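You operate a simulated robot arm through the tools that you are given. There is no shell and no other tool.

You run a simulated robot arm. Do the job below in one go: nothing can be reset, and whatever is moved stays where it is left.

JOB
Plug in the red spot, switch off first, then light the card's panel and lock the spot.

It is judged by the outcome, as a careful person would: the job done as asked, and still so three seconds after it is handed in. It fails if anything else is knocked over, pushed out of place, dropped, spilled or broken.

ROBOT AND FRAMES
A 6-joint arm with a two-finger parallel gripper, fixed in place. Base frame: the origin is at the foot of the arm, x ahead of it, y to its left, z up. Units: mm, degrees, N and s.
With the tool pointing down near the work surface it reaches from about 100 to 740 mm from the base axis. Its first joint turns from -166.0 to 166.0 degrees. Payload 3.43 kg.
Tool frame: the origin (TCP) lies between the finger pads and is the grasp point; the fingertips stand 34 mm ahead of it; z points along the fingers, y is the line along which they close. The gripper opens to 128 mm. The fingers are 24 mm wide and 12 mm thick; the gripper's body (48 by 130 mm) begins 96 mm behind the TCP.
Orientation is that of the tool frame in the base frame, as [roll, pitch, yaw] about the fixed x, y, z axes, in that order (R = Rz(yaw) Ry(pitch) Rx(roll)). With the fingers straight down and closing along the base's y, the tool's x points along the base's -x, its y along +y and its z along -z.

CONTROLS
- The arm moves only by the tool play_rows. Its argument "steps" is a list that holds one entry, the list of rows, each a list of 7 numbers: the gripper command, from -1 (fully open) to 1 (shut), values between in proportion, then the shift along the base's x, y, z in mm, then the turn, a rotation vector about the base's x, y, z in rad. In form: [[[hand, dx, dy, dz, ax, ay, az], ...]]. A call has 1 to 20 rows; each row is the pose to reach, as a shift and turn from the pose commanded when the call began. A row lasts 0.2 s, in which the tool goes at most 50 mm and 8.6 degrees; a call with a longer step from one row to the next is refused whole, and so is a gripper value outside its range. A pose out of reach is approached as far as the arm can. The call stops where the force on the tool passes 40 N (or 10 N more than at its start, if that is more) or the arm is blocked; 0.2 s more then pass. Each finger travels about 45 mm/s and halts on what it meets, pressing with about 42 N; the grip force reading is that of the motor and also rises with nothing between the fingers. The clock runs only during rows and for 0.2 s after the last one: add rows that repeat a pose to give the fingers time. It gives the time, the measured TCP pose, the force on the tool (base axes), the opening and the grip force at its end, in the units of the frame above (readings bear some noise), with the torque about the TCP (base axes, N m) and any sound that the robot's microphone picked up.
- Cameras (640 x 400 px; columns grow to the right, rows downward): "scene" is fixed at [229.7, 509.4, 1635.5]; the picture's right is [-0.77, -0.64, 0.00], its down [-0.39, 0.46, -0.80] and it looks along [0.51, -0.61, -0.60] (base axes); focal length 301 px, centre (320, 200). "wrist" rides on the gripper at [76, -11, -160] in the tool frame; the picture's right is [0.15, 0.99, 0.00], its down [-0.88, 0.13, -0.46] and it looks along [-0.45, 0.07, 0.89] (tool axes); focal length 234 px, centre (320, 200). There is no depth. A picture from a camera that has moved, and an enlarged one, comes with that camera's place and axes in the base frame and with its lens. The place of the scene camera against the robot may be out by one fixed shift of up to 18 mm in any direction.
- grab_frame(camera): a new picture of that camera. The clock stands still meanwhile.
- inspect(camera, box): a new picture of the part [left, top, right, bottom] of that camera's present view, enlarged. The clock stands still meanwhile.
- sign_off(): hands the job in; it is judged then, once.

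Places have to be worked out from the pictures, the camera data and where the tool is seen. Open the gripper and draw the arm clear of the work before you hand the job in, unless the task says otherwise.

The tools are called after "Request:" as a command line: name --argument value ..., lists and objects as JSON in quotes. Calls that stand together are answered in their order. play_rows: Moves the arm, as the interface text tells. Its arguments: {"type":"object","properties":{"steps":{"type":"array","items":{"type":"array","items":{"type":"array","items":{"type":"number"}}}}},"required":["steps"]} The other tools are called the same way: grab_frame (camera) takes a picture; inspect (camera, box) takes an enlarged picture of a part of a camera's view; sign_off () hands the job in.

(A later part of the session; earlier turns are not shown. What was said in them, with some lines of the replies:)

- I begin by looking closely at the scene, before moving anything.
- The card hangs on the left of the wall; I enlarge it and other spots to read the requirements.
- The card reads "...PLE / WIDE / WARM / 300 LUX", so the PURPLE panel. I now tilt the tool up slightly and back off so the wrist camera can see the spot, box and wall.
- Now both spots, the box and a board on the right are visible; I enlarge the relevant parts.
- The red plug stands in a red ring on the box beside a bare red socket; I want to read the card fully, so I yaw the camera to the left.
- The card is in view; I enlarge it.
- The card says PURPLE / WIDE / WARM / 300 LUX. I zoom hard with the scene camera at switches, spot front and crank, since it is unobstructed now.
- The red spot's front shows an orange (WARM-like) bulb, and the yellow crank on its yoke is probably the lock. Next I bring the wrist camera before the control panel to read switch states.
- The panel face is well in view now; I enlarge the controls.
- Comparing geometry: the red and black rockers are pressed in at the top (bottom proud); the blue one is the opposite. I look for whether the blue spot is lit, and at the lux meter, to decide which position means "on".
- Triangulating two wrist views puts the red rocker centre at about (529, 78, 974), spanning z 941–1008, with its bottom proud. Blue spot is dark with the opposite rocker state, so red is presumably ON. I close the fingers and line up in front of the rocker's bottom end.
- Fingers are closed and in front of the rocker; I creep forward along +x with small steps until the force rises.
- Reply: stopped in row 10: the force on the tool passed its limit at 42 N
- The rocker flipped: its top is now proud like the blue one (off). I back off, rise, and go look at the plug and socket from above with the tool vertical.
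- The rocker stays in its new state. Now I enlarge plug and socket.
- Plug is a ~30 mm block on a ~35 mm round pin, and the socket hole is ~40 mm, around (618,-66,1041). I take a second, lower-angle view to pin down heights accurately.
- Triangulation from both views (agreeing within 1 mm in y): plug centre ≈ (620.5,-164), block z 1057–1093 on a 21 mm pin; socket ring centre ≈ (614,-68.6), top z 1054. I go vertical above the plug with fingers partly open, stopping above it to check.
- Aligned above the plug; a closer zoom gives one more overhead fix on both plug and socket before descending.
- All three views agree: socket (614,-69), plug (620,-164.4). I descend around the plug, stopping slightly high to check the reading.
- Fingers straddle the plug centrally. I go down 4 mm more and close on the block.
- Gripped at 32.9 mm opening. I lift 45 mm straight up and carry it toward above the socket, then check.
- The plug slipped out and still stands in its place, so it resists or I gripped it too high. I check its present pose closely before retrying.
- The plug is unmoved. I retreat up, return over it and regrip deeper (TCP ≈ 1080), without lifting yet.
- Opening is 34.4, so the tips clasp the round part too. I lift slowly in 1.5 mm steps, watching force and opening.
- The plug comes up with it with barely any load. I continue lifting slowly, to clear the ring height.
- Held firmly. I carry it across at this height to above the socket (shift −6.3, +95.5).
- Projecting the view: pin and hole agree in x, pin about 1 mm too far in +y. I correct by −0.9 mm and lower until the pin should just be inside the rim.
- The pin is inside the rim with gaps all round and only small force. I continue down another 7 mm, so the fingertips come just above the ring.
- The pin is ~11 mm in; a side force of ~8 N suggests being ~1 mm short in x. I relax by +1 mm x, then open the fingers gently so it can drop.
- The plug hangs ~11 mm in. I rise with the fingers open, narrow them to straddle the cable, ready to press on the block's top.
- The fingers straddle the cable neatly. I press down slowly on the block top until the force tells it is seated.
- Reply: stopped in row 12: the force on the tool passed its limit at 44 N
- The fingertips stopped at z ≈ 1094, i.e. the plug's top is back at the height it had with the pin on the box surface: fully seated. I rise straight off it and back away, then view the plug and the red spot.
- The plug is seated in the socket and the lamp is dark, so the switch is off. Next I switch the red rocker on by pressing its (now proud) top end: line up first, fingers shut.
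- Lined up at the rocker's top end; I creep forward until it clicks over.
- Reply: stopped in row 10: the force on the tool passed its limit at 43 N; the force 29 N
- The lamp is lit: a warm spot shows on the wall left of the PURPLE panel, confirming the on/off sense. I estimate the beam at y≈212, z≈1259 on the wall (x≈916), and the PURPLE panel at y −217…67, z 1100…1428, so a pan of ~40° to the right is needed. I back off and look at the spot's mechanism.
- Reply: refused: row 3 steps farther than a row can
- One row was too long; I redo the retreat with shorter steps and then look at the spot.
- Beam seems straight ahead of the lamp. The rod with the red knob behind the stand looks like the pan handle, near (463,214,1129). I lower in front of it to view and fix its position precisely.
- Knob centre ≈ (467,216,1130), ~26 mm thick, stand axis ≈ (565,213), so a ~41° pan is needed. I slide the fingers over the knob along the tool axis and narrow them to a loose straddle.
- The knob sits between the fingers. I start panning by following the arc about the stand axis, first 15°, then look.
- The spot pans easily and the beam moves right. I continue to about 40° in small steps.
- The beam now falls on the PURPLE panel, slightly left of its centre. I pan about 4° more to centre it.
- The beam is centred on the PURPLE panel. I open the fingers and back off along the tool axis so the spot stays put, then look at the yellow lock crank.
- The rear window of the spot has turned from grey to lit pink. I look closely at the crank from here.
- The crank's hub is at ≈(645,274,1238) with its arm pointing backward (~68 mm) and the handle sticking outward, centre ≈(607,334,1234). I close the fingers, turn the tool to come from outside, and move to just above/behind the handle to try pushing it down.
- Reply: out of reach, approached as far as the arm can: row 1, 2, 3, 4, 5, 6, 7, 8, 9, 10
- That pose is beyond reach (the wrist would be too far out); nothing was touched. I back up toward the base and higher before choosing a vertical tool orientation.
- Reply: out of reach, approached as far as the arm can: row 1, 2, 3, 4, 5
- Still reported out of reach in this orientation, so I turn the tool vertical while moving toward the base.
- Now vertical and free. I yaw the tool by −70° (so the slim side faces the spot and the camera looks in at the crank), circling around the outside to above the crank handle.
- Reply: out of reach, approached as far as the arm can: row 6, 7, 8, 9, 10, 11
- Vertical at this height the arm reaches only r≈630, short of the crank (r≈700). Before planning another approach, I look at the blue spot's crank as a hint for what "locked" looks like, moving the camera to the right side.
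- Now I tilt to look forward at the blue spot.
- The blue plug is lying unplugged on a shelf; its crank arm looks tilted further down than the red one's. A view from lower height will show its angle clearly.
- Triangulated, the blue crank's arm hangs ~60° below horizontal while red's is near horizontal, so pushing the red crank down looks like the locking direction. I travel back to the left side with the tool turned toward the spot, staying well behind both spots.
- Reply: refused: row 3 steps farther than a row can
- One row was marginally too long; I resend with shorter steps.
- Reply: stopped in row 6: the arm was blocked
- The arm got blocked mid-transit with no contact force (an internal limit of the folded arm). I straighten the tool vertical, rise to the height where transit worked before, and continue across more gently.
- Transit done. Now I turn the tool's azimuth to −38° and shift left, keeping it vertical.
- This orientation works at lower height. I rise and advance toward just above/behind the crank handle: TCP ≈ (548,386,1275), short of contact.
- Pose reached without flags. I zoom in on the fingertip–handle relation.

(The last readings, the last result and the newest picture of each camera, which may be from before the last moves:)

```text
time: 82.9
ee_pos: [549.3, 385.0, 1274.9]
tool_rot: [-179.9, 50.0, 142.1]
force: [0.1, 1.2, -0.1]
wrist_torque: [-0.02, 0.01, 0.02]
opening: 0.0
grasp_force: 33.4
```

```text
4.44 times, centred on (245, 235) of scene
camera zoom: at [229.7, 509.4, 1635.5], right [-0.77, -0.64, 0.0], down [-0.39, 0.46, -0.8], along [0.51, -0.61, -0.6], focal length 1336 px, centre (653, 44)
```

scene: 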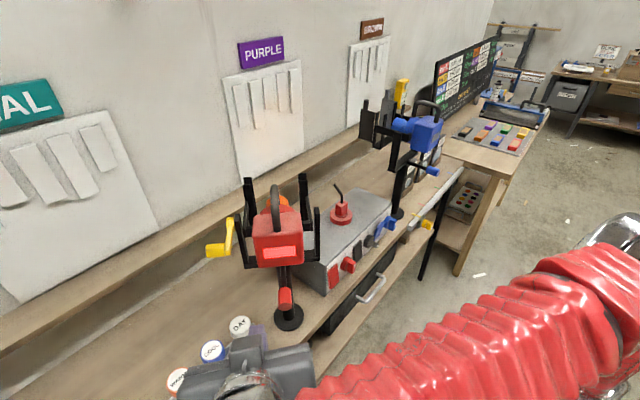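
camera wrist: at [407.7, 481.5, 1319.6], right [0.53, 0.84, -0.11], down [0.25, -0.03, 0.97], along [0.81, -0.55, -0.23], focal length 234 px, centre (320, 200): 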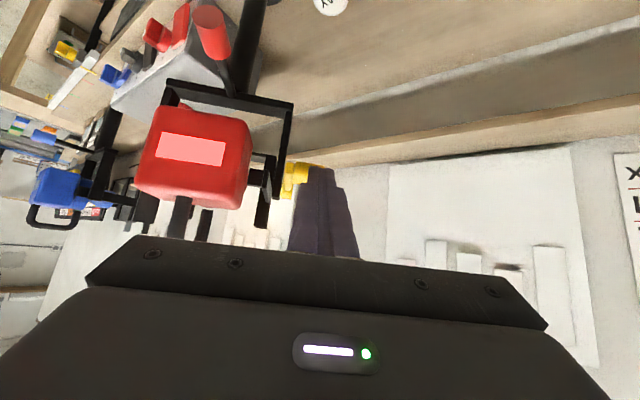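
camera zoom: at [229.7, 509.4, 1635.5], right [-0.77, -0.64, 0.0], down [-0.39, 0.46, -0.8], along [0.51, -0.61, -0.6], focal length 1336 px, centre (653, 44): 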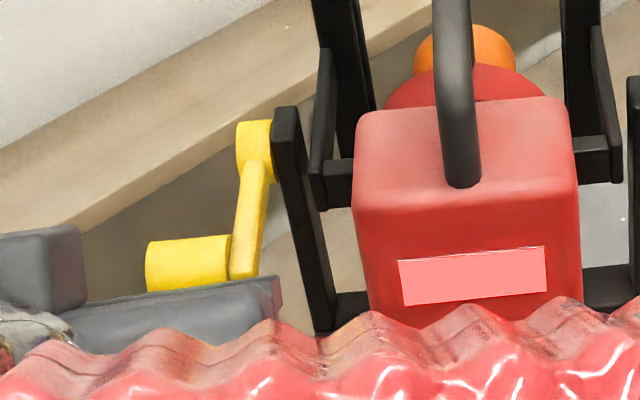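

The finger is slightly too far outward; I shift inward 6 mm, then push along the tool axis (forward‑down) in small steps, about 25 mm past expected contact.

Request:
play_rows --steps '[[[1, -0.7, -7.5, 5.4, 0, 0, 0], [1, 5, -12.6, -1, 0, 0, 0], [1, 10.7, -17.7, -7.5, 0, 0, 0], [1, 16.4, -22.9, -13.9, 0, 0, 0], [1, 19.8, -26, -17.7, 0, 0, 0], [1, 22.6, -28.5, -20.9, 0, 0, 0], [1, 25.5, -31, -24.2, 0, 0, 0], [1, 28.3, -33.6, -27.4, 0, 0, 0], [1, 31.2, -36.2, -30.6, 0, 0, 0], [1, 34, -38.7, -33.8, 0, 0, 0]]]'

Request:
inspect --camera "wrist" --box '[180, 100, 400, 260]'

Request:
inspect --camera "scene" --box '[190, 190, 300, 280]'

Request:
inspect --camera "scene" --box '[200, 40, 340, 200]'

```text
time: 85.1
ee_pos: [582.3, 346.7, 1241.6]
tool_rot: [-179.9, 50.0, 141.9]
force: [-1.1, -0.5, -0.3]
wrist_torque: [0.0, 0.0, -0.03]
opening: 0.0
grasp_force: 32.8
```

```text
2.50 times, centred on (290, 180) of wrist
camera zoom: at [441.3, 442.7, 1285.6], right [0.54, 0.84, -0.11], down [0.25, -0.03, 0.97], along [0.81, -0.55, -0.23], focal length 585 px, centre (395, 250)
```

zoom: 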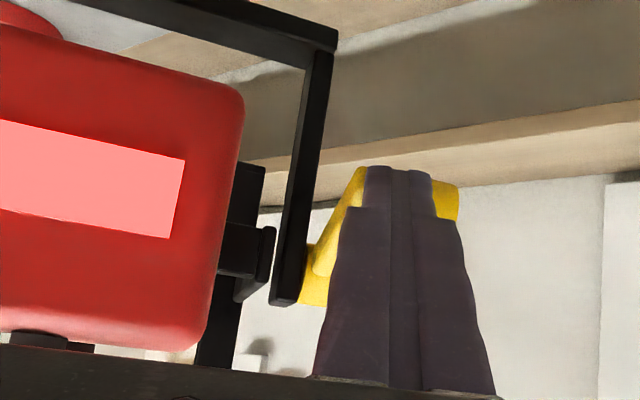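

```text
4.44 times, centred on (245, 235) of scene
camera zoom: at [229.7, 509.4, 1635.5], right [-0.77, -0.64, 0.0], down [-0.39, 0.46, -0.8], along [0.51, -0.61, -0.6], focal length 1336 px, centre (653, 44)
```

zoom: 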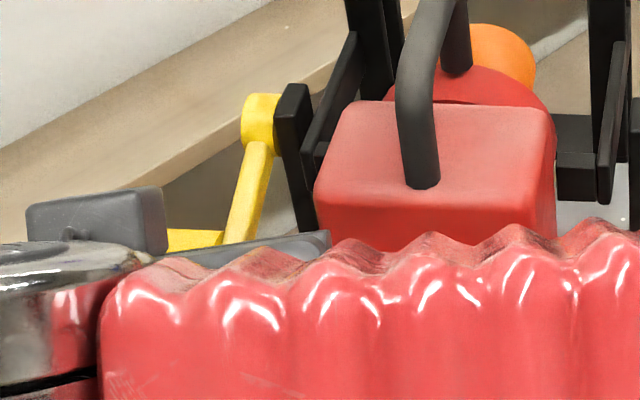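

```text
2.50 times, centred on (270, 120) of scene
camera zoom: at [229.7, 509.4, 1635.5], right [-0.77, -0.64, 0.0], down [-0.39, 0.46, -0.8], along [0.51, -0.61, -0.6], focal length 752 px, centre (445, 400)
```

zoom: 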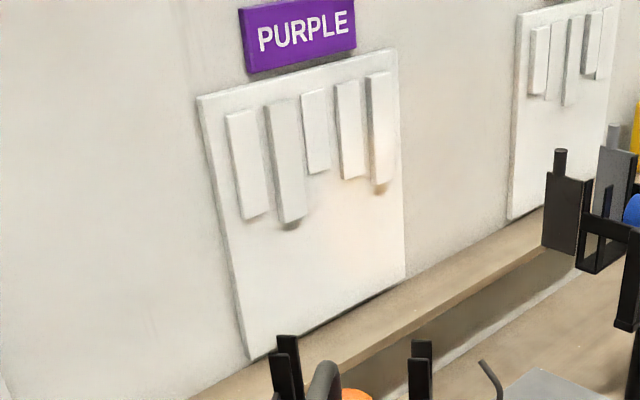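

Pushing forward-down made the whole spot pan further right instead of turning the crank (pan is loose). I back straight off the way I came and assess the aim.

Request:
play_rows --steps '[[[1, -6, 6, 6, 0, 0, 0], [1, -20, 18, 22, 0, 0, 0], [1, -45, 36, 42, 0, 0, 0], [1, -85, 40, 42, 0, 0, 0], [1, -125, 40, 20, 0, 0, 0], [1, -150, 40, -10, 0, 0, 0], [1, -170, 35, -30, 0, 0, 0]]]'

Request:
grab_frame --camera "scene"

Request:
inspect --camera "scene" --box '[190, 160, 350, 300]'

Request:
grab_frame --camera "wrist"

```text
time: 86.7
ee_pos: [412.9, 381.0, 1211.0]
tool_rot: [-179.9, 50.1, 142.1]
force: [0.3, -0.7, -0.4]
wrist_torque: [-0.03, 0.01, -0.01]
opening: 0.1
grasp_force: 32.8
```

```text
taken
```

scene: 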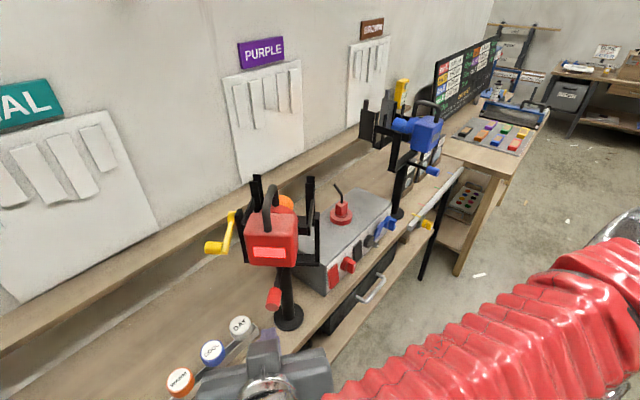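

```text
2.86 times, centred on (270, 230) of scene
camera zoom: at [229.7, 509.4, 1635.5], right [-0.77, -0.64, 0.0], down [-0.39, 0.46, -0.8], along [0.51, -0.61, -0.6], focal length 859 px, centre (463, 114)
```

zoom: 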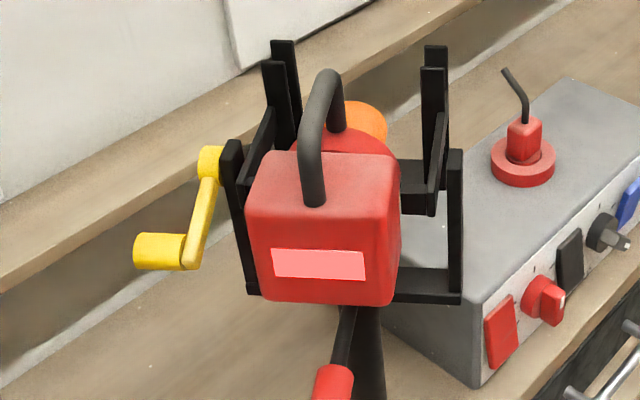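

```text
taken
camera wrist: at [271.6, 478.0, 1255.4], right [0.54, 0.84, -0.11], down [0.25, -0.03, 0.97], along [0.81, -0.55, -0.23], focal length 234 px, centre (320, 200)
```

wrist: 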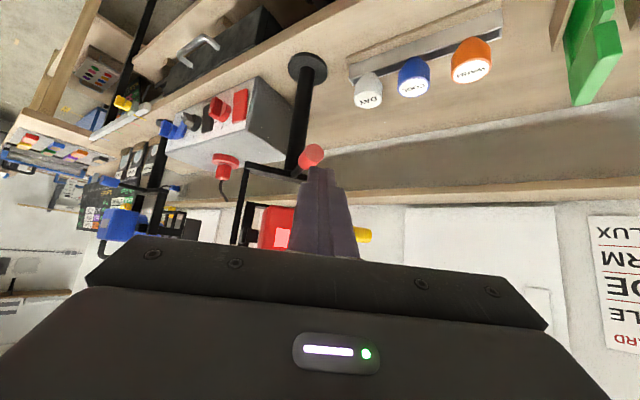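

The spot is now panned ~11° too far. I re-engage the pan knob loosely to bring it back: first to a pre-position in line with the knob, fingers open.

Request:
play_rows --steps '[[[0.5, 10, -5, 0, 0.036, 0.046, -0.057], [0, 25, -15, 0, 0.072, 0.092, -0.113], [-0.5, 40, -30, -5, 0.108, 0.138, -0.17], [-1, 55, -42, -12, 0.108, 0.138, -0.17], [-1, 59, -46, -16, 0.108, 0.138, -0.17], [-1, 59, -46, -16, 0.108, 0.138, -0.17], [-1, 59, -46, -16, 0.108, 0.138, -0.17]]]'

Request:
grab_frame --camera "wrist"

Request:
inspect --camera "wrist" --box '[240, 100, 400, 250]'

Request:
inspect --camera "scene" --box '[200, 40, 340, 200]'

```text
time: 88.3
ee_pos: [472.0, 335.8, 1195.2]
tool_rot: [-178.9, 40.0, 133.1]
force: [-0.2, 0.0, 0.8]
wrist_torque: [0.0, -0.01, 0.0]
opening: 127.9
grasp_force: 0.0
```

```text
taken
camera wrist: at [355.6, 448.0, 1268.9], right [0.65, 0.75, -0.11], down [0.36, -0.18, 0.91], along [0.66, -0.64, -0.39], focal length 234 px, centre (320, 200)
```

wrist: 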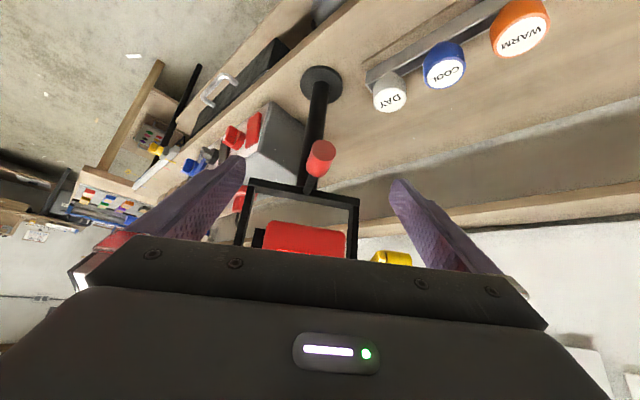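

```text
2.67 times, centred on (320, 175) of wrist
camera zoom: at [355.6, 448.0, 1268.9], right [0.65, 0.75, -0.11], down [0.36, -0.18, 0.91], along [0.66, -0.64, -0.39], focal length 624 px, centre (320, 267)
```

zoom: 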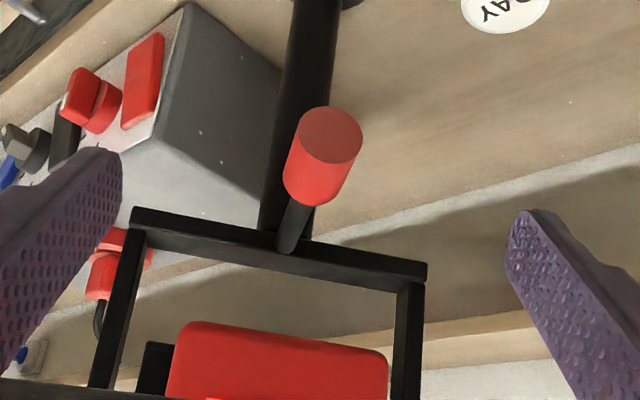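

```text
2.50 times, centred on (270, 120) of scene
camera zoom: at [229.7, 509.4, 1635.5], right [-0.77, -0.64, 0.0], down [-0.39, 0.46, -0.8], along [0.51, -0.61, -0.6], focal length 752 px, centre (445, 400)
```

zoom: 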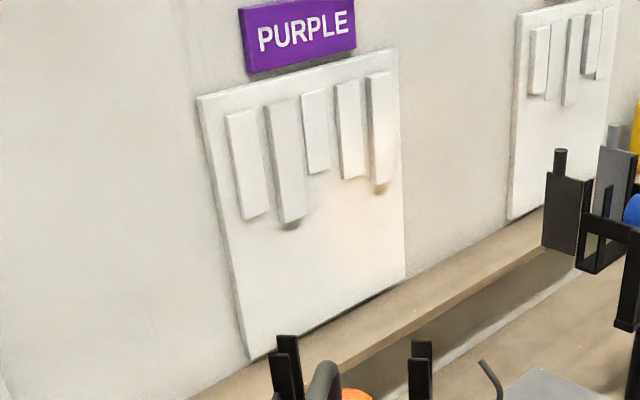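

Beam is at the right edge of the panel; knob end triangulates to a pan of ~53°. I engage the knob (loose straddle) and swing it back to ~41°.

Request:
play_rows --steps '[[[-0.6, 8, -9, -14, 0, 0, 0], [-0.3, 16, -18, -28, 0, 0, 0], [0, 24, -26, -42, 0, 0, 0], [0, 30.7, -34, -54, 0, 0, 0], [0.25, 30.7, -34, -54, 0, 0, 0], [0.38, 30.7, -34, -54, 0, 0, 0], [0.38, 30.7, -34, -54, 0, 0, 0], [0.38, 25.9, -37.6, -54, 0, 0, 0.056], [0.38, 21.5, -41.3, -54, 0, 0, 0.108], [0.38, 17.4, -45.1, -54, 0, 0, 0.16], [0.38, 13.5, -49.2, -54, 0, 0, 0.213], [0.38, 9.7, -53.4, -54, 0, 0, 0.265], [0.38, 8.2, -55.4, -54, 0, 0, 0.288], [0.38, 8.2, -55.4, -54, 0, 0, 0.288]]]'

Request:
inspect --camera "scene" --box '[200, 40, 340, 200]'

Request:
inspect --camera "wrist" --box '[240, 100, 400, 250]'

```text
time: 91.3
ee_pos: [478.5, 279.7, 1141.5]
tool_rot: [-178.7, 40.1, 149.6]
force: [-0.1, 1.4, -0.6]
wrist_torque: [-0.02, 0.01, 0.01]
opening: 40.1
grasp_force: 0.4
```

```text
2.50 times, centred on (270, 120) of scene
camera zoom: at [229.7, 509.4, 1635.5], right [-0.77, -0.64, 0.0], down [-0.39, 0.46, -0.8], along [0.51, -0.61, -0.6], focal length 752 px, centre (445, 400)
```

zoom: 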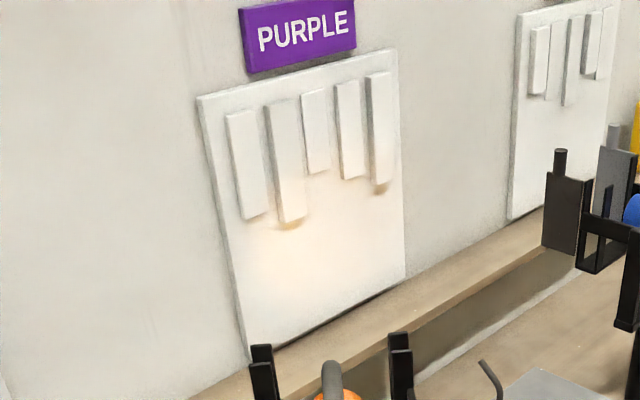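

```text
2.67 times, centred on (320, 175) of wrist
camera zoom: at [337.1, 354.3, 1214.8], right [0.41, 0.9, -0.11], down [0.4, -0.07, 0.91], along [0.82, -0.42, -0.39], focal length 624 px, centre (320, 267)
```

zoom: 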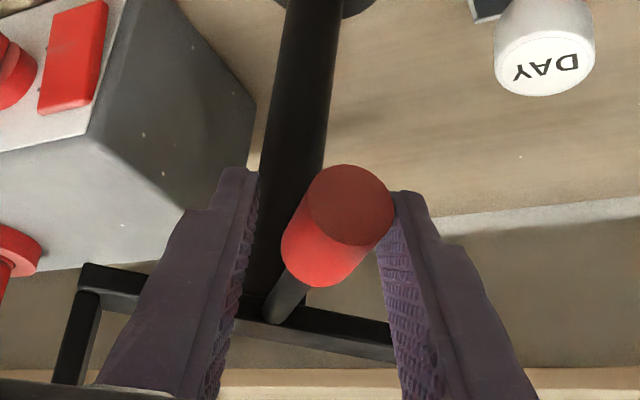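

The beam is again centred on the panel. I release the knob and back off, then rise to reorient for a straight‑down push on the crank.

Request:
play_rows --steps '[[[0.2, 0, 0, 0, 0, 0, 0], [0, 0, 0, 0, 0, 0, 0], [-0.1, 0, 0, 0, 0, 0, 0], [-0.2, -6, 3.3, 8, 0, 0, 0], [-0.2, -17, 10, 23, 0, 0, 0], [-0.2, -39, 23, 54, 0, 0, 0], [0, -55, 45, 80, 0, 0, 0], [0.5, -70, 70, 105, 0, 0, 0], [1, -80, 90, 125, 0, 0, 0], [1, -80, 100, 130, 0, 0, 0], [1, -80, 100, 130, 0, 0, 0]]]'

Request:
inspect --camera "scene" --box '[190, 30, 350, 300]'

```text
time: 93.7
ee_pos: [399.6, 379.2, 1270.7]
tool_rot: [-178.7, 40.0, 149.5]
force: [-0.1, -0.1, -0.1]
wrist_torque: [0.01, -0.01, -0.01]
opening: 0.0
grasp_force: 20.0
```

```text
1.48 times, centred on (270, 165) of scene
camera zoom: at [229.7, 509.4, 1635.5], right [-0.77, -0.64, 0.0], down [-0.39, 0.46, -0.8], along [0.51, -0.61, -0.6], focal length 445 px, centre (394, 252)
```

zoom: 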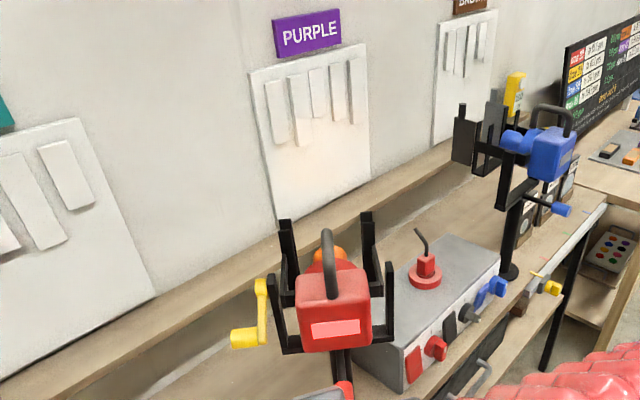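

Aim is good and untouched by the release. Now vertical, then yaw to 48°.

Request:
play_rows --steps '[[[1, -5, 0, 0, 0.071, 0.12, 0], [1, -10, 0, 0, 0.142, 0.24, 0], [1, -15, 0, 0, 0.212, 0.36, 0], [1, -20, 0, 0, 0.283, 0.48, 0], [1, -25, 0, 0, 0.354, 0.601, 0], [1, -25, 0, 0, 0.354, 0.601, 0]]]'

Request:
play_rows --steps '[[[1, 0, 0, -3, 0, 0, -0.14], [1, 0, 0, -6, 0, 0, -0.28], [1, 0, 0, -9, 0, 0, -0.42], [1, 0, 0, -10, 0, 0, -0.56], [1, 0, 0, -10, 0, 0, -0.7], [1, 0, 0, -10, 0, 0, -0.84], [1, 0, 0, -10, 0, 0, -0.98], [1, 0, 0, -10, 0, 0, -1.12], [1, 0, 0, -10, 0, 0, -1.26], [1, 0, 0, -10, 0, 0, -1.4], [1, 0, 0, -10, 0, 0, -1.54], [1, 0, 0, -10, 0, 0, -1.68], [1, 0, 0, -10, 0, 0, -1.772], [1, 0, 0, -10, 0, 0, -1.772]]]'

Request:
grab_frame --camera "scene"

```text
time: 95.1
ee_pos: [375.2, 378.1, 1271.3]
tool_rot: [-178.9, 0.0, 149.6]
force: [-0.6, -0.6, 0.9]
wrist_torque: [0.01, -0.03, -0.02]
opening: 0.1
grasp_force: 33.0
```

```text
time: 98.1
ee_pos: [378.5, 378.1, 1261.7]
tool_rot: [-178.7, 0.1, 53.7]
force: [0.0, 0.5, 0.4]
wrist_torque: [-0.01, 0.01, -0.04]
opening: 0.0
grasp_force: 33.2
out of reach, approached as far as the arm can: row 12, 13, 14
```

```text
taken
```

scene: 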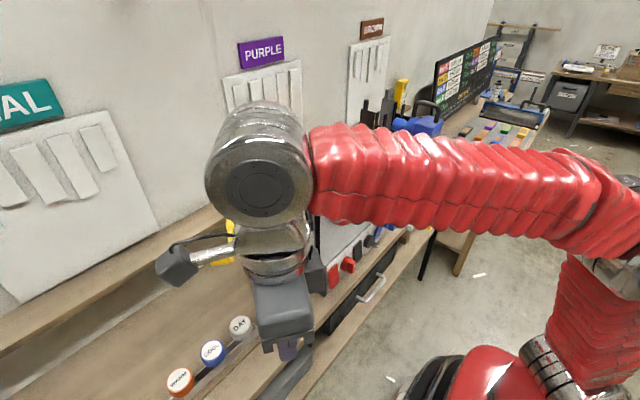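

The last joint stops at yaw ≈ 54° here; closer to the crank more yaw will be available. I move out left of the spot and tilt the tool 25° so that it points outward.

Request:
play_rows --steps '[[[1, 30, 6, 0, 0, 0, 0], [1, 60, 12, 2, 0.084, -0.07, 0], [1, 85, 14, 5, 0.167, -0.14, 0], [1, 105, 14, 10, 0.25, -0.21, 0], [1, 125, 12, 18, 0.334, -0.28, 0], [1, 140, 8, 28, 0.334, -0.28, 0], [1, 155, 2, 36, 0.334, -0.28, 0], [1, 165, -3, 40, 0.334, -0.28, 0], [1, 165, -3, 40, 0.334, -0.28, 0]]]'

Request:
grab_frame --camera "scene"

Request:
grab_frame --camera "wrist"

```text
time: 100.1
ee_pos: [541.5, 374.2, 1301.1]
tool_rot: [179.5, -25.0, 54.1]
force: [-0.1, -0.4, -0.3]
wrist_torque: [-0.02, -0.01, -0.02]
opening: 0.0
grasp_force: 33.1
```

```text
taken
```

scene: 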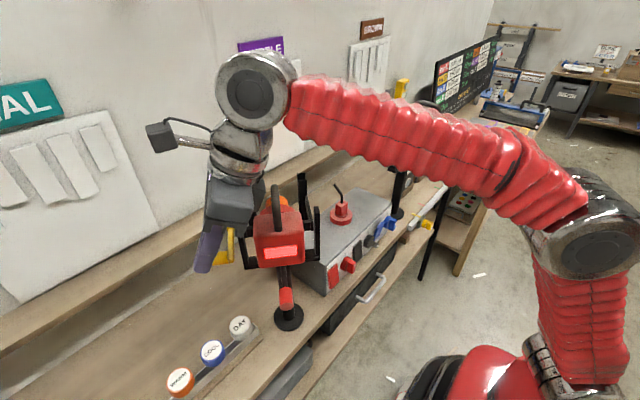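

```text
taken
camera wrist: at [533.0, 383.3, 1477.7], right [0.88, -0.47, 0.07], down [-0.48, -0.88, 0.04], along [0.04, -0.07, -1.0], focal length 234 px, centre (320, 200)
```

wrist: 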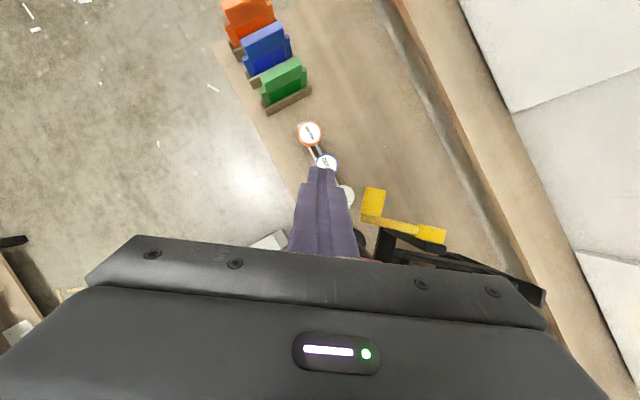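

Reachable, and the camera now looks straight down on the crank. I zoom to get its exact plan position.

Request:
inspect --camera "wrist" --box '[300, 150, 460, 270]'

Request:
inspect --camera "scene" --box '[180, 170, 310, 290]'

```text
3.33 times, centred on (380, 210) of wrist
camera zoom: at [533.0, 383.3, 1477.7], right [0.88, -0.47, 0.07], down [-0.48, -0.88, 0.04], along [0.04, -0.07, -1.0], focal length 781 px, centre (120, 167)
```

zoom: 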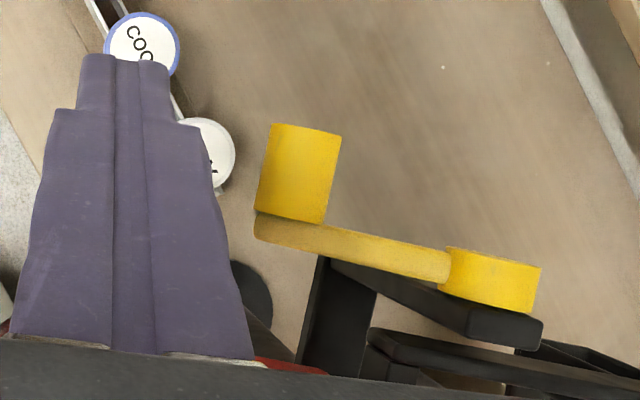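

```text
3.33 times, centred on (245, 230) of scene
camera zoom: at [229.7, 509.4, 1635.5], right [-0.77, -0.64, 0.0], down [-0.39, 0.46, -0.8], along [0.51, -0.61, -0.6], focal length 1002 px, centre (570, 100)
```

zoom: 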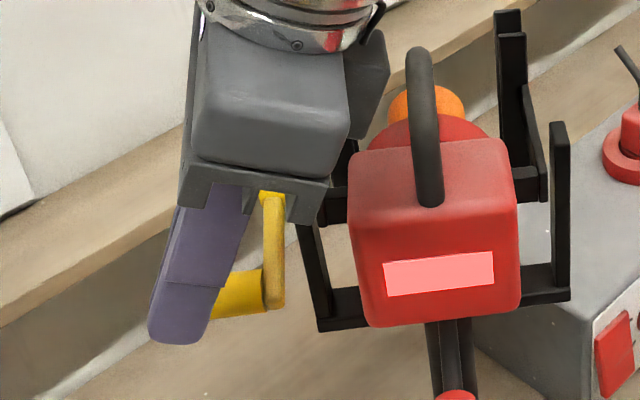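

The plan view gives the handle centre at (591,338.5) with pan ≈ 39.7°. I move the closed fingertips directly above the handle.

Request:
play_rows --steps '[[[1, 12, -10, 0, 0, 0, 0], [1, 24, -20.5, 0, 0, 0, 0], [1, 36, -31, 0, 0, 0, 0], [1, 48.4, -41.7, -1, 0, 0, 0], [1, 48.4, -41.7, -1, 0, 0, 0]]]'

Request:
inspect --camera "wrist" --box '[240, 130, 460, 270]'

Request:
inspect --camera "scene" --box '[180, 170, 310, 290]'

```text
time: 101.3
ee_pos: [591.5, 331.9, 1299.8]
tool_rot: [179.5, -24.9, 54.1]
force: [-0.5, -0.2, -0.3]
wrist_torque: [-0.01, 0.03, -0.04]
opening: 0.0
grasp_force: 32.7
```

```text
2.86 times, centred on (350, 200) of wrist
camera zoom: at [581.9, 341.9, 1477.2], right [0.88, -0.47, 0.07], down [-0.48, -0.88, 0.04], along [0.04, -0.07, -1.0], focal length 669 px, centre (234, 200)
```

zoom: 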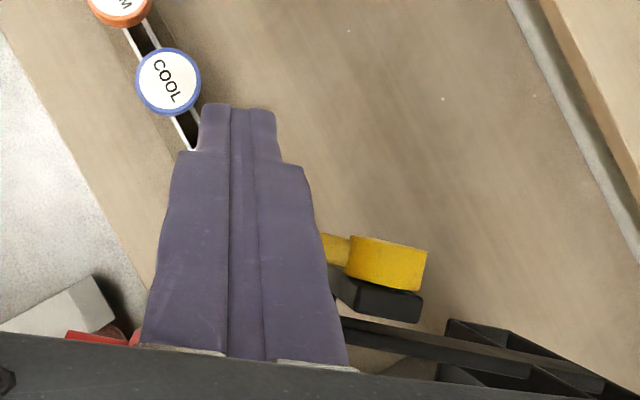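

```text
3.33 times, centred on (245, 230) of scene
camera zoom: at [229.7, 509.4, 1635.5], right [-0.77, -0.64, 0.0], down [-0.39, 0.46, -0.8], along [0.51, -0.61, -0.6], focal length 1002 px, centre (570, 100)
```

zoom: 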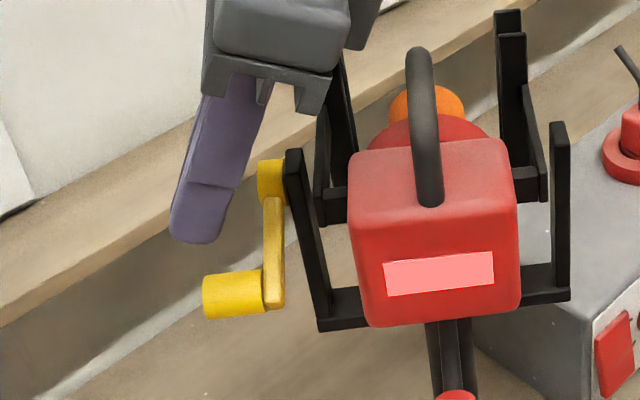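

Positions agree with the plan. I lower slowly straight down onto the handle, ~10 mm past expected contact.

Request:
play_rows --steps '[[[1, 0, 0, -6, 0, 0, 0], [1, 0, 0, -12, 0, 0, 0], [1, 0, 0, -15, 0, 0, 0], [1, 0, 0, -18, 0, 0, 0], [1, 0, 0, -20, 0, 0, 0], [1, 0, 0, -22, 0, 0, 0], [1, 0.2, -0.2, -24, 0, 0, 0], [1, 0.3, -0.3, -26, 0, 0, 0], [1, 0.5, -0.4, -28, 0, 0, 0]]]'

Request:
inspect --camera "scene" --box '[180, 170, 310, 290]'

Request:
inspect --camera "wrist" --box '[240, 130, 460, 270]'

```text
time: 103.3
ee_pos: [591.8, 330.9, 1271.6]
tool_rot: [179.6, -24.8, 54.1]
force: [-0.5, 0.3, 0.2]
wrist_torque: [0.0, 0.02, -0.04]
opening: 0.0
grasp_force: 33.2
```

```text
3.33 times, centred on (245, 230) of scene
camera zoom: at [229.7, 509.4, 1635.5], right [-0.77, -0.64, 0.0], down [-0.39, 0.46, -0.8], along [0.51, -0.61, -0.6], focal length 1002 px, centre (570, 100)
```

zoom: 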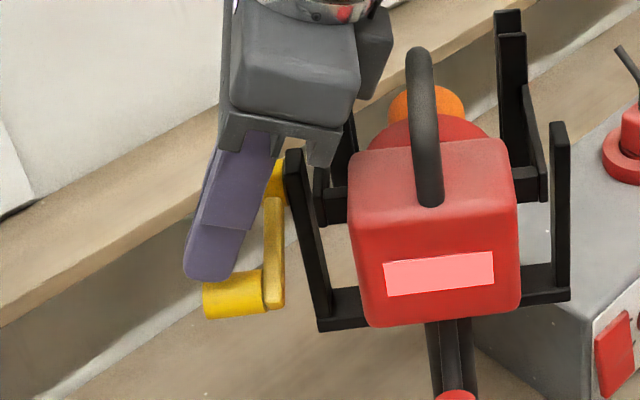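

```text
2.86 times, centred on (350, 200) of wrist
camera zoom: at [582.3, 341.1, 1448.7], right [0.88, -0.47, 0.07], down [-0.48, -0.88, 0.04], along [0.04, -0.07, -1.0], focal length 669 px, centre (234, 200)
```

zoom: 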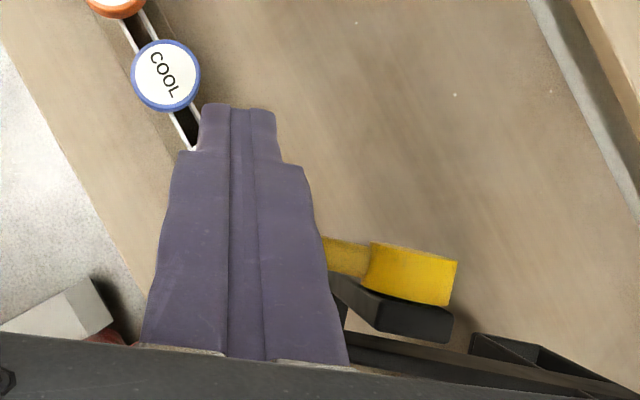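

No contact force yet; I go on down in 1.5 mm steps, watching.

Request:
play_rows --steps '[[[1, 0, 0, -1.5, 0, 0, 0], [1, 0, 0, -3, 0, 0, 0], [1, 0, 0, -4.5, 0, 0, 0], [1, 0, 0, -6, 0, 0, 0]]]'

Request:
inspect --camera "scene" --box '[200, 190, 270, 270]'

```text
time: 104.3
ee_pos: [591.7, 331.7, 1266.5]
tool_rot: [179.5, -25.0, 54.1]
force: [-0.3, -0.6, 0.6]
wrist_torque: [0.03, -0.01, -0.02]
opening: 0.1
grasp_force: 32.4
```

```text
5.00 times, centred on (235, 230) of scene
camera zoom: at [229.7, 509.4, 1635.5], right [-0.77, -0.64, 0.0], down [-0.39, 0.46, -0.8], along [0.51, -0.61, -0.6], focal length 1503 px, centre (745, 50)
```

zoom: 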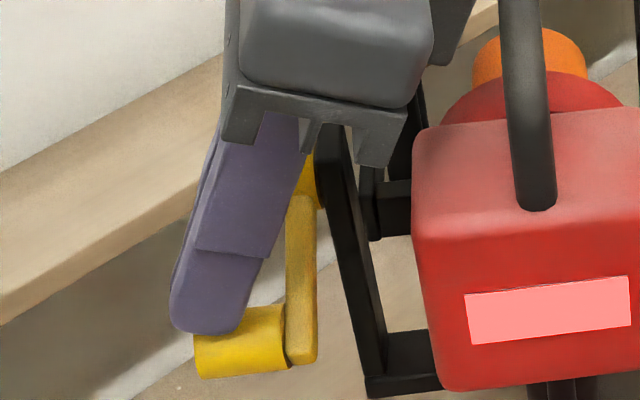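

Still no contact; the handle has not moved. Continuing down in small steps.

Request:
play_rows --steps '[[[1, 0, 0, -1.5, 0, 0, 0], [1, 0, 0, -3, 0, 0, 0], [1, 0, 0, -4.5, 0, 0, 0], [1, 0, 0, -6, 0, 0, 0], [1, 0, 0, -7.5, 0, 0, 0]]]'

Request:
inspect --camera "scene" --box '[200, 190, 270, 270]'

Request:
inspect --camera "wrist" --box '[240, 130, 460, 270]'

```text
time: 105.5
ee_pos: [590.8, 332.7, 1258.2]
tool_rot: [179.4, -24.8, 54.0]
force: [0.2, 0.9, -0.2]
wrist_torque: [0.03, 0.02, 0.06]
opening: 0.0
grasp_force: 33.5
```

```text
5.00 times, centred on (235, 230) of scene
camera zoom: at [229.7, 509.4, 1635.5], right [-0.77, -0.64, 0.0], down [-0.39, 0.46, -0.8], along [0.51, -0.61, -0.6], focal length 1503 px, centre (745, 50)
```

zoom: 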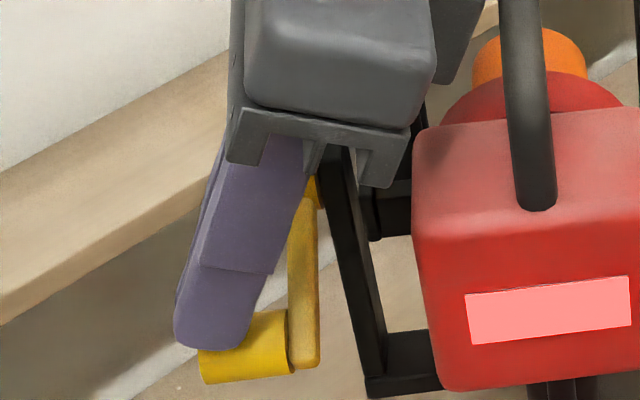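

```text
2.86 times, centred on (350, 200) of wrist
camera zoom: at [582.1, 341.5, 1435.5], right [0.88, -0.47, 0.07], down [-0.48, -0.88, 0.04], along [0.04, -0.07, -1.0], focal length 669 px, centre (234, 200)
```

zoom: 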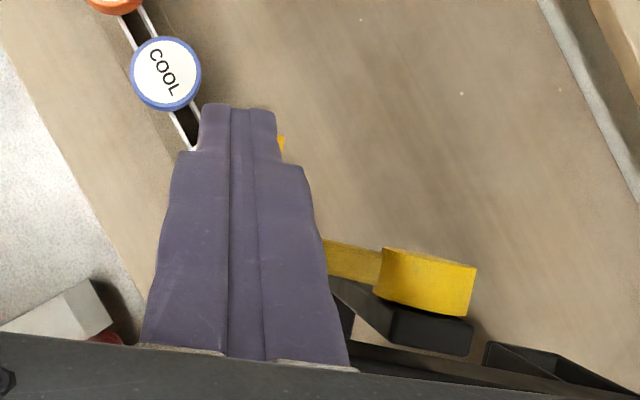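

The crank is now turning downward with almost no force, and the aim has not changed. I continue along its arc (down with slight forward follow).

Request:
play_rows --steps '[[[1, 0.8, -0.6, -3, 0, 0, 0], [1, 1.9, -1.6, -6, 0, 0, 0], [1, 3.1, -2.6, -9, 0, 0, 0], [1, 4.6, -3.8, -12, 0, 0, 0], [1, 6.5, -5.4, -15.5, 0, 0, 0], [1, 8.5, -7, -19, 0, 0, 0]]]'

Request:
inspect --camera "scene" --box '[200, 190, 270, 270]'

Request:
inspect --camera "wrist" --box '[240, 130, 460, 270]'

Request:
inspect --camera "scene" --box '[200, 40, 340, 200]'

```text
time: 106.9
ee_pos: [600.5, 325.6, 1240.0]
tool_rot: [179.5, -24.9, 54.1]
force: [-0.6, 0.0, 0.5]
wrist_torque: [-0.04, 0.01, -0.03]
opening: 0.3
grasp_force: 33.1
```

```text
5.00 times, centred on (235, 230) of scene
camera zoom: at [229.7, 509.4, 1635.5], right [-0.77, -0.64, 0.0], down [-0.39, 0.46, -0.8], along [0.51, -0.61, -0.6], focal length 1503 px, centre (745, 50)
```

zoom: 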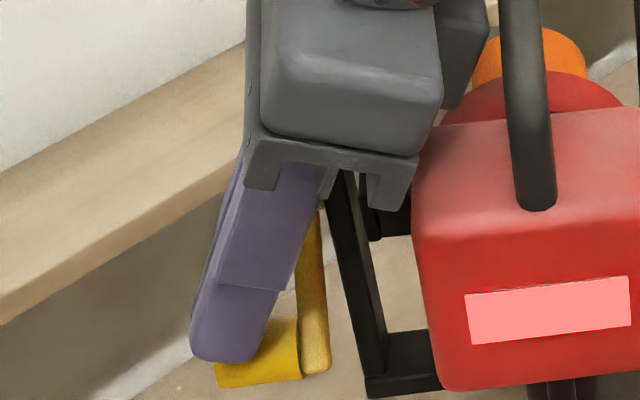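

```text
2.86 times, centred on (350, 200) of wrist
camera zoom: at [590.6, 334.5, 1416.3], right [0.88, -0.48, 0.07], down [-0.48, -0.88, 0.04], along [0.04, -0.07, -1.0], focal length 669 px, centre (234, 200)
```

zoom: 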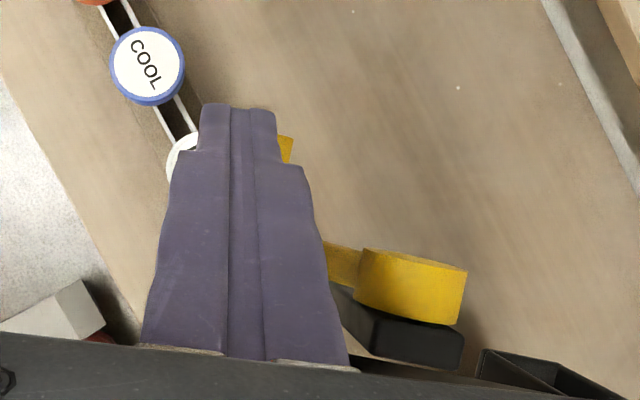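

```text
2.50 times, centred on (270, 120) of scene
camera zoom: at [229.7, 509.4, 1635.5], right [-0.77, -0.64, 0.0], down [-0.39, 0.46, -0.8], along [0.51, -0.61, -0.6], focal length 752 px, centre (445, 400)
```

zoom: 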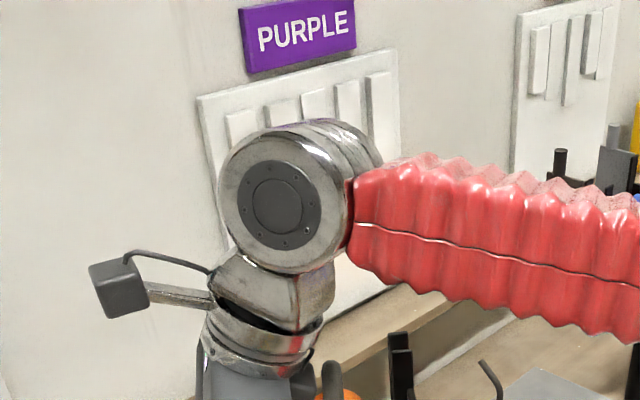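

The crank swings down freely and the head hasn't moved. I continue along the arc toward ~70°.

Request:
play_rows --steps '[[[1, 1.6, -1.3, -2, 0, 0, 0], [1, 3.1, -2.6, -4, 0, 0, 0], [1, 4.8, -4, -6.2, 0, 0, 0], [1, 6.4, -5.3, -8.3, 0, 0, 0], [1, 8.2, -6.8, -10.2, 0, 0, 0], [1, 10, -8.3, -12, 0, 0, 0], [1, 11.9, -9.9, -13.7, 0, 0, 0], [1, 13.8, -11.5, -15.2, 0, 0, 0], [1, 15.8, -13.1, -16.7, 0, 0, 0], [1, 17.7, -14.7, -18, 0, 0, 0]]]'

Request:
inspect --camera "scene" --box '[200, 190, 270, 270]'

Request:
inspect --camera "wrist" --box '[240, 130, 460, 270]'

```text
time: 109.1
ee_pos: [616.4, 311.3, 1222.8]
tool_rot: [179.7, -25.0, 54.1]
force: [-11.5, 9.5, 9.8]
wrist_torque: [0.33, 0.3, 0.04]
opening: 0.0
grasp_force: 32.6
```

```text
5.00 times, centred on (235, 230) of scene
camera zoom: at [229.7, 509.4, 1635.5], right [-0.77, -0.64, 0.0], down [-0.39, 0.46, -0.8], along [0.51, -0.61, -0.6], focal length 1503 px, centre (745, 50)
```

zoom: 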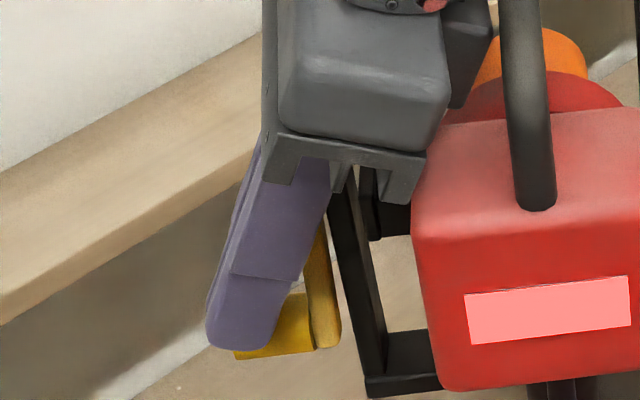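

```text
2.86 times, centred on (350, 200) of wrist
camera zoom: at [606.3, 320.5, 1399.7], right [0.88, -0.47, 0.07], down [-0.48, -0.88, 0.04], along [0.04, -0.07, -1.0], focal length 669 px, centre (234, 200)
```

zoom: 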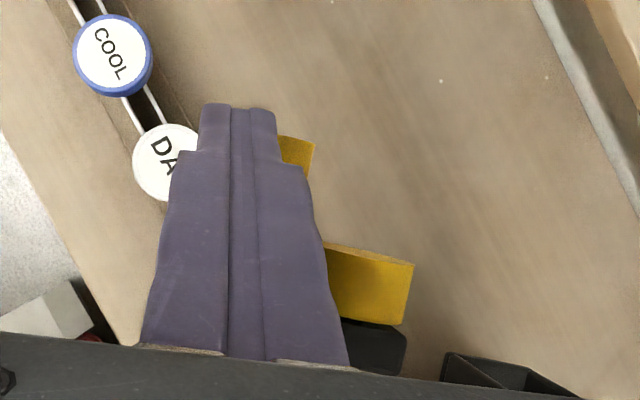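

Resistance (~15 N forward, 10 N up) has appeared and the spot no longer yields in pan: the crank seems at its stop around the blue one's angle. I press a touch more downward to make sure it's at the end.

Request:
play_rows --steps '[[[1, 0, 0, -1, 0, 0, 0], [1, 0.4, -0.3, -2, 0, 0, 0], [1, 0.8, -0.6, -3, 0, 0, 0]]]'

Request:
inspect --camera "scene" --box '[200, 190, 270, 270]'

```text
time: 109.9
ee_pos: [616.8, 311.6, 1223.3]
tool_rot: [179.4, -25.2, 54.2]
force: [-7.3, 0.8, 2.3]
wrist_torque: [0.03, 0.06, -0.13]
opening: 0.0
grasp_force: 33.2
stopped in row 3: the force on the tool passed its limit at 43 N (the readings are from after the stop); the commanded pose is now the measured one
```

```text
5.00 times, centred on (235, 230) of scene
camera zoom: at [229.7, 509.4, 1635.5], right [-0.77, -0.64, 0.0], down [-0.39, 0.46, -0.8], along [0.51, -0.61, -0.6], focal length 1503 px, centre (745, 50)
```

zoom: 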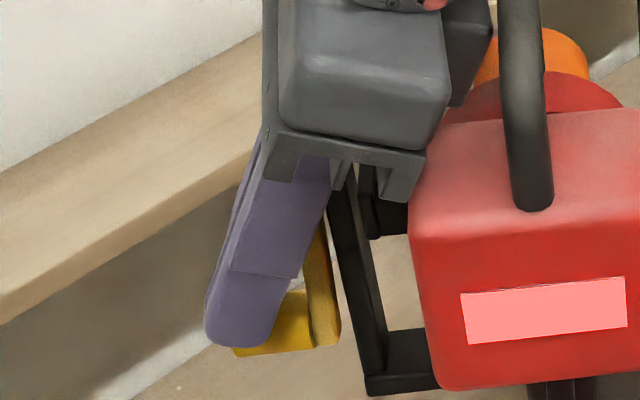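

The torque matches contact at the fingertips, so that is the crank's own end stop. I lift straight off and back away to inspect the result.

Request:
play_rows --steps '[[[1, -1, 0.8, 8, 0, 0, 0], [1, -3, 3, 25, 0, 0, 0], [1, -6, 8, 50, 0, 0, 0], [1, -20, 20, 75, 0, 0, 0], [1, -50, 38, 85, 0, 0, 0], [1, -85, 50, 85, 0, 0, 0], [1, -120, 60, 75, 0, 0, 0], [1, -155, 62, 55, 0, 0, 0], [1, -190, 60, 40, 0, 0, 0], [1, -210, 55, 40, 0, 0, 0]]]'

Request:
grab_frame --camera "scene"

Request:
inspect --camera "scene" --box '[190, 170, 330, 300]'

Request:
grab_frame --camera "wrist"

```text
time: 112.1
ee_pos: [408.2, 364.5, 1261.8]
tool_rot: [179.3, -25.1, 54.2]
force: [0.1, -0.7, 0.1]
wrist_torque: [0.01, 0.03, 0.01]
opening: 0.0
grasp_force: 33.0
```

```text
taken
```

scene: 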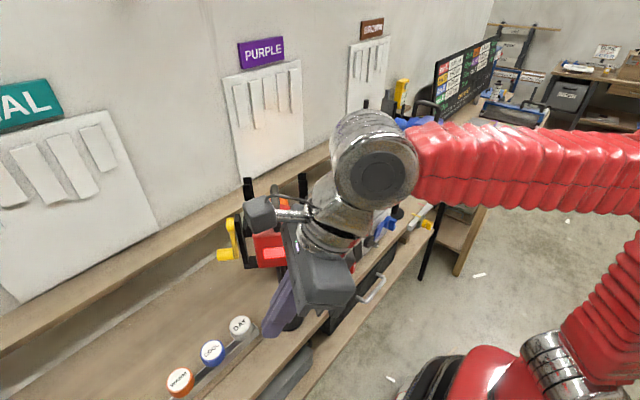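

```text
3.08 times, centred on (260, 235) of scene
camera zoom: at [229.7, 509.4, 1635.5], right [-0.77, -0.64, 0.0], down [-0.39, 0.46, -0.8], along [0.51, -0.61, -0.6], focal length 925 px, centre (505, 92)
```

zoom: 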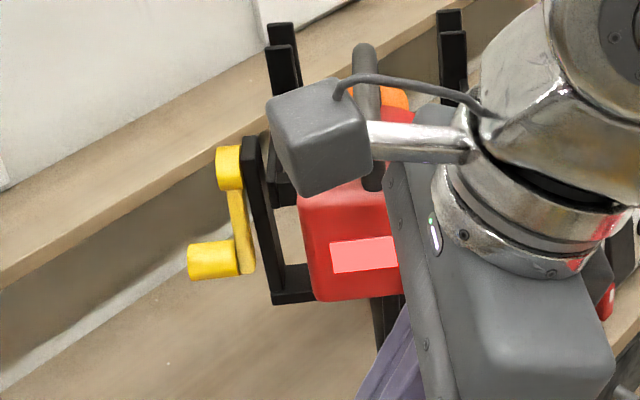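

```text
taken
camera wrist: at [397.8, 373.2, 1438.7], right [0.88, -0.48, 0.07], down [-0.48, -0.88, 0.04], along [0.05, -0.07, -1.0], focal length 234 px, centre (320, 200)
```

wrist: 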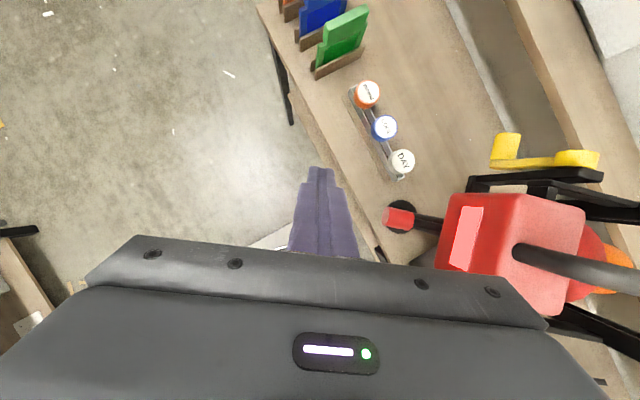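

The crank now hangs at ~72° below horizontal (from ~20°), at its stop, and a 15 N push no longer pans the spot: locked. I straighten the tool and draw the arm clear to view the final state.

Request:
play_rows --steps '[[[1, -15, -5, 15, -0.071, 0.051, 0], [1, -30, -10, 30, -0.141, 0.102, 0], [1, -45, -15, 45, -0.212, 0.153, 0], [1, -60, -20, 60, -0.282, 0.204, 0], [1, -65, -30, 70, -0.353, 0.255, 0], [1, -65, -40, 75, -0.353, 0.255, 0]]]'

Request:
play_rows --steps '[[[1, 0, -10, 0, 0, 0, 0.14], [1, 0, -25, 0, 0, 0, 0.28], [0.5, 0, -40, 0, 0, 0, 0.42], [0, 0, -55, 0, 0, 0, 0.56], [-0.5, 0, -70, 0, 0, 0, 0.7], [-1, 0, -85, 0, 0, 0, 0.84], [-1, 0, -100, 0, 0, 0, 0.98], [-1, 0, -115, 0, 0, 0, 1.12], [-1, 0, -130, 0, 0, 0, 1.26], [-1, 0, -145, 0, 0, 0, 1.4], [-1, 0, -160, 0, 0, 0, 1.54], [-1, 0, -170, 0, 0, 0, 1.68], [-1, 0, -175, 0, 0, 0, 1.82], [-1, 0, -175, 0, 0, 0, 1.96], [-1, 0, -175, 0, 0, 0, 2.1], [-1, 0, -175, 0, 0, 0, 2.195]]]'

Request:
grab_frame --camera "scene"

Request:
inspect --camera "scene" --box '[190, 160, 350, 300]'

Request:
inspect --camera "scene" --box '[200, 40, 340, 200]'

```text
time: 113.5
ee_pos: [342.8, 325.7, 1337.5]
tool_rot: [179.4, -0.2, 54.2]
force: [-0.6, -0.5, 0.0]
wrist_torque: [0.0, -0.03, 0.0]
opening: 0.1
grasp_force: 32.6
```

```text
time: 116.9
ee_pos: [343.1, 151.1, 1337.4]
tool_rot: [179.4, -0.2, -179.9]
force: [1.0, 0.0, 0.0]
wrist_torque: [0.0, 0.01, 0.02]
opening: 127.8
grasp_force: 0.0
```

```text
taken
```

scene: 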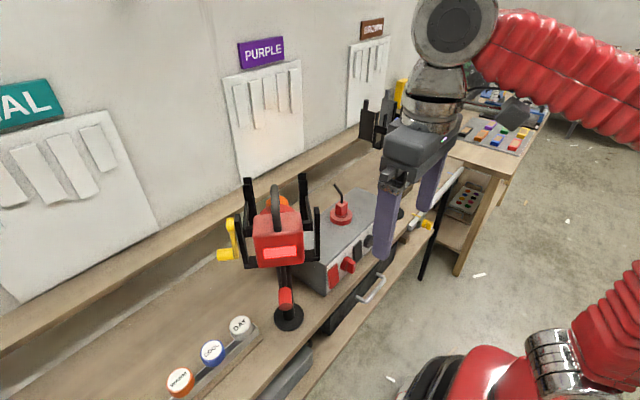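

```text
2.86 times, centred on (270, 230) of scene
camera zoom: at [229.7, 509.4, 1635.5], right [-0.77, -0.64, 0.0], down [-0.39, 0.46, -0.8], along [0.51, -0.61, -0.6], focal length 859 px, centre (463, 114)
```

zoom: 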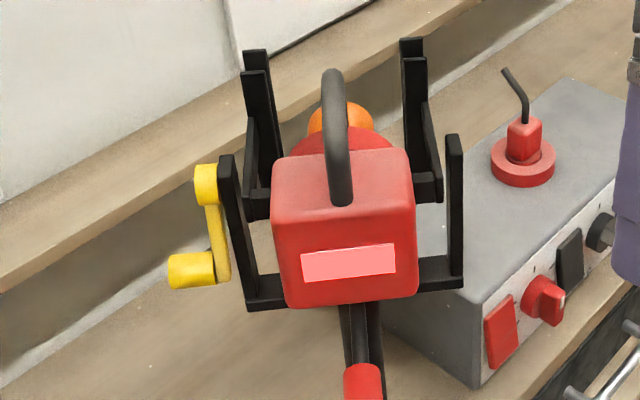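

```text
2.50 times, centred on (270, 120) of scene
camera zoom: at [229.7, 509.4, 1635.5], right [-0.77, -0.64, 0.0], down [-0.39, 0.46, -0.8], along [0.51, -0.61, -0.6], focal length 752 px, centre (445, 400)
```

zoom: 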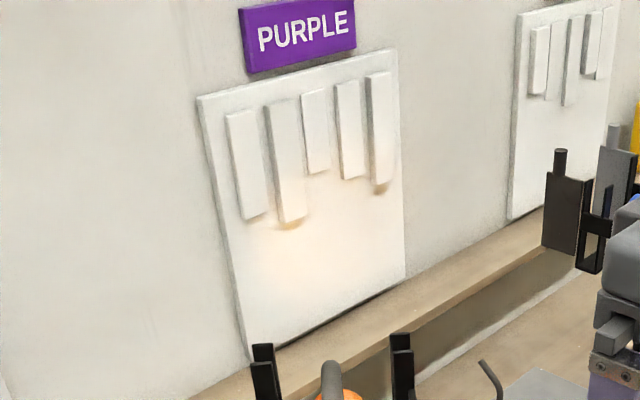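

Final state: plug seated in the red socket, red rocker on, warm beam centred on the PURPLE panel, crank swung down against its stop and the aim unchanged; everything else stands where it was and the arm is clear with the gripper open. I hand the job in.

Request:
sign_off

```text
The job is handed in.
```

The red spot is plugged in, lit, aimed at the PURPLE panel (the one the card names) and locked. The job is handed in.

- **Switch off first:** The red switch was in its on position at the start. I turned it off before moving the plug.
- **Plug:** It is seated in the red socket. My first grip slipped off, but the plug stayed standing and the second attempt worked.
- **Light:** The switch is back on, and the warm beam sits roughly in the middle of the PURPLE panel.
- **Lock:** The yellow crank is pushed down to its stop. My first push on it swung the spot off aim, so I re-aimed and then pushed straight down. After that, a forward push of about 15 N no longer moved the spot.

The card also says WIDE, WARM and 300 LUX. I read the job as asking only for the card's panel, so I fitted no lens and left the dimmer alone. The spot already had what looks like the warm bulb. I didn't measure the brightness on the panel.

Nothing else was knocked over or moved, and the arm is clear with the gripper open.
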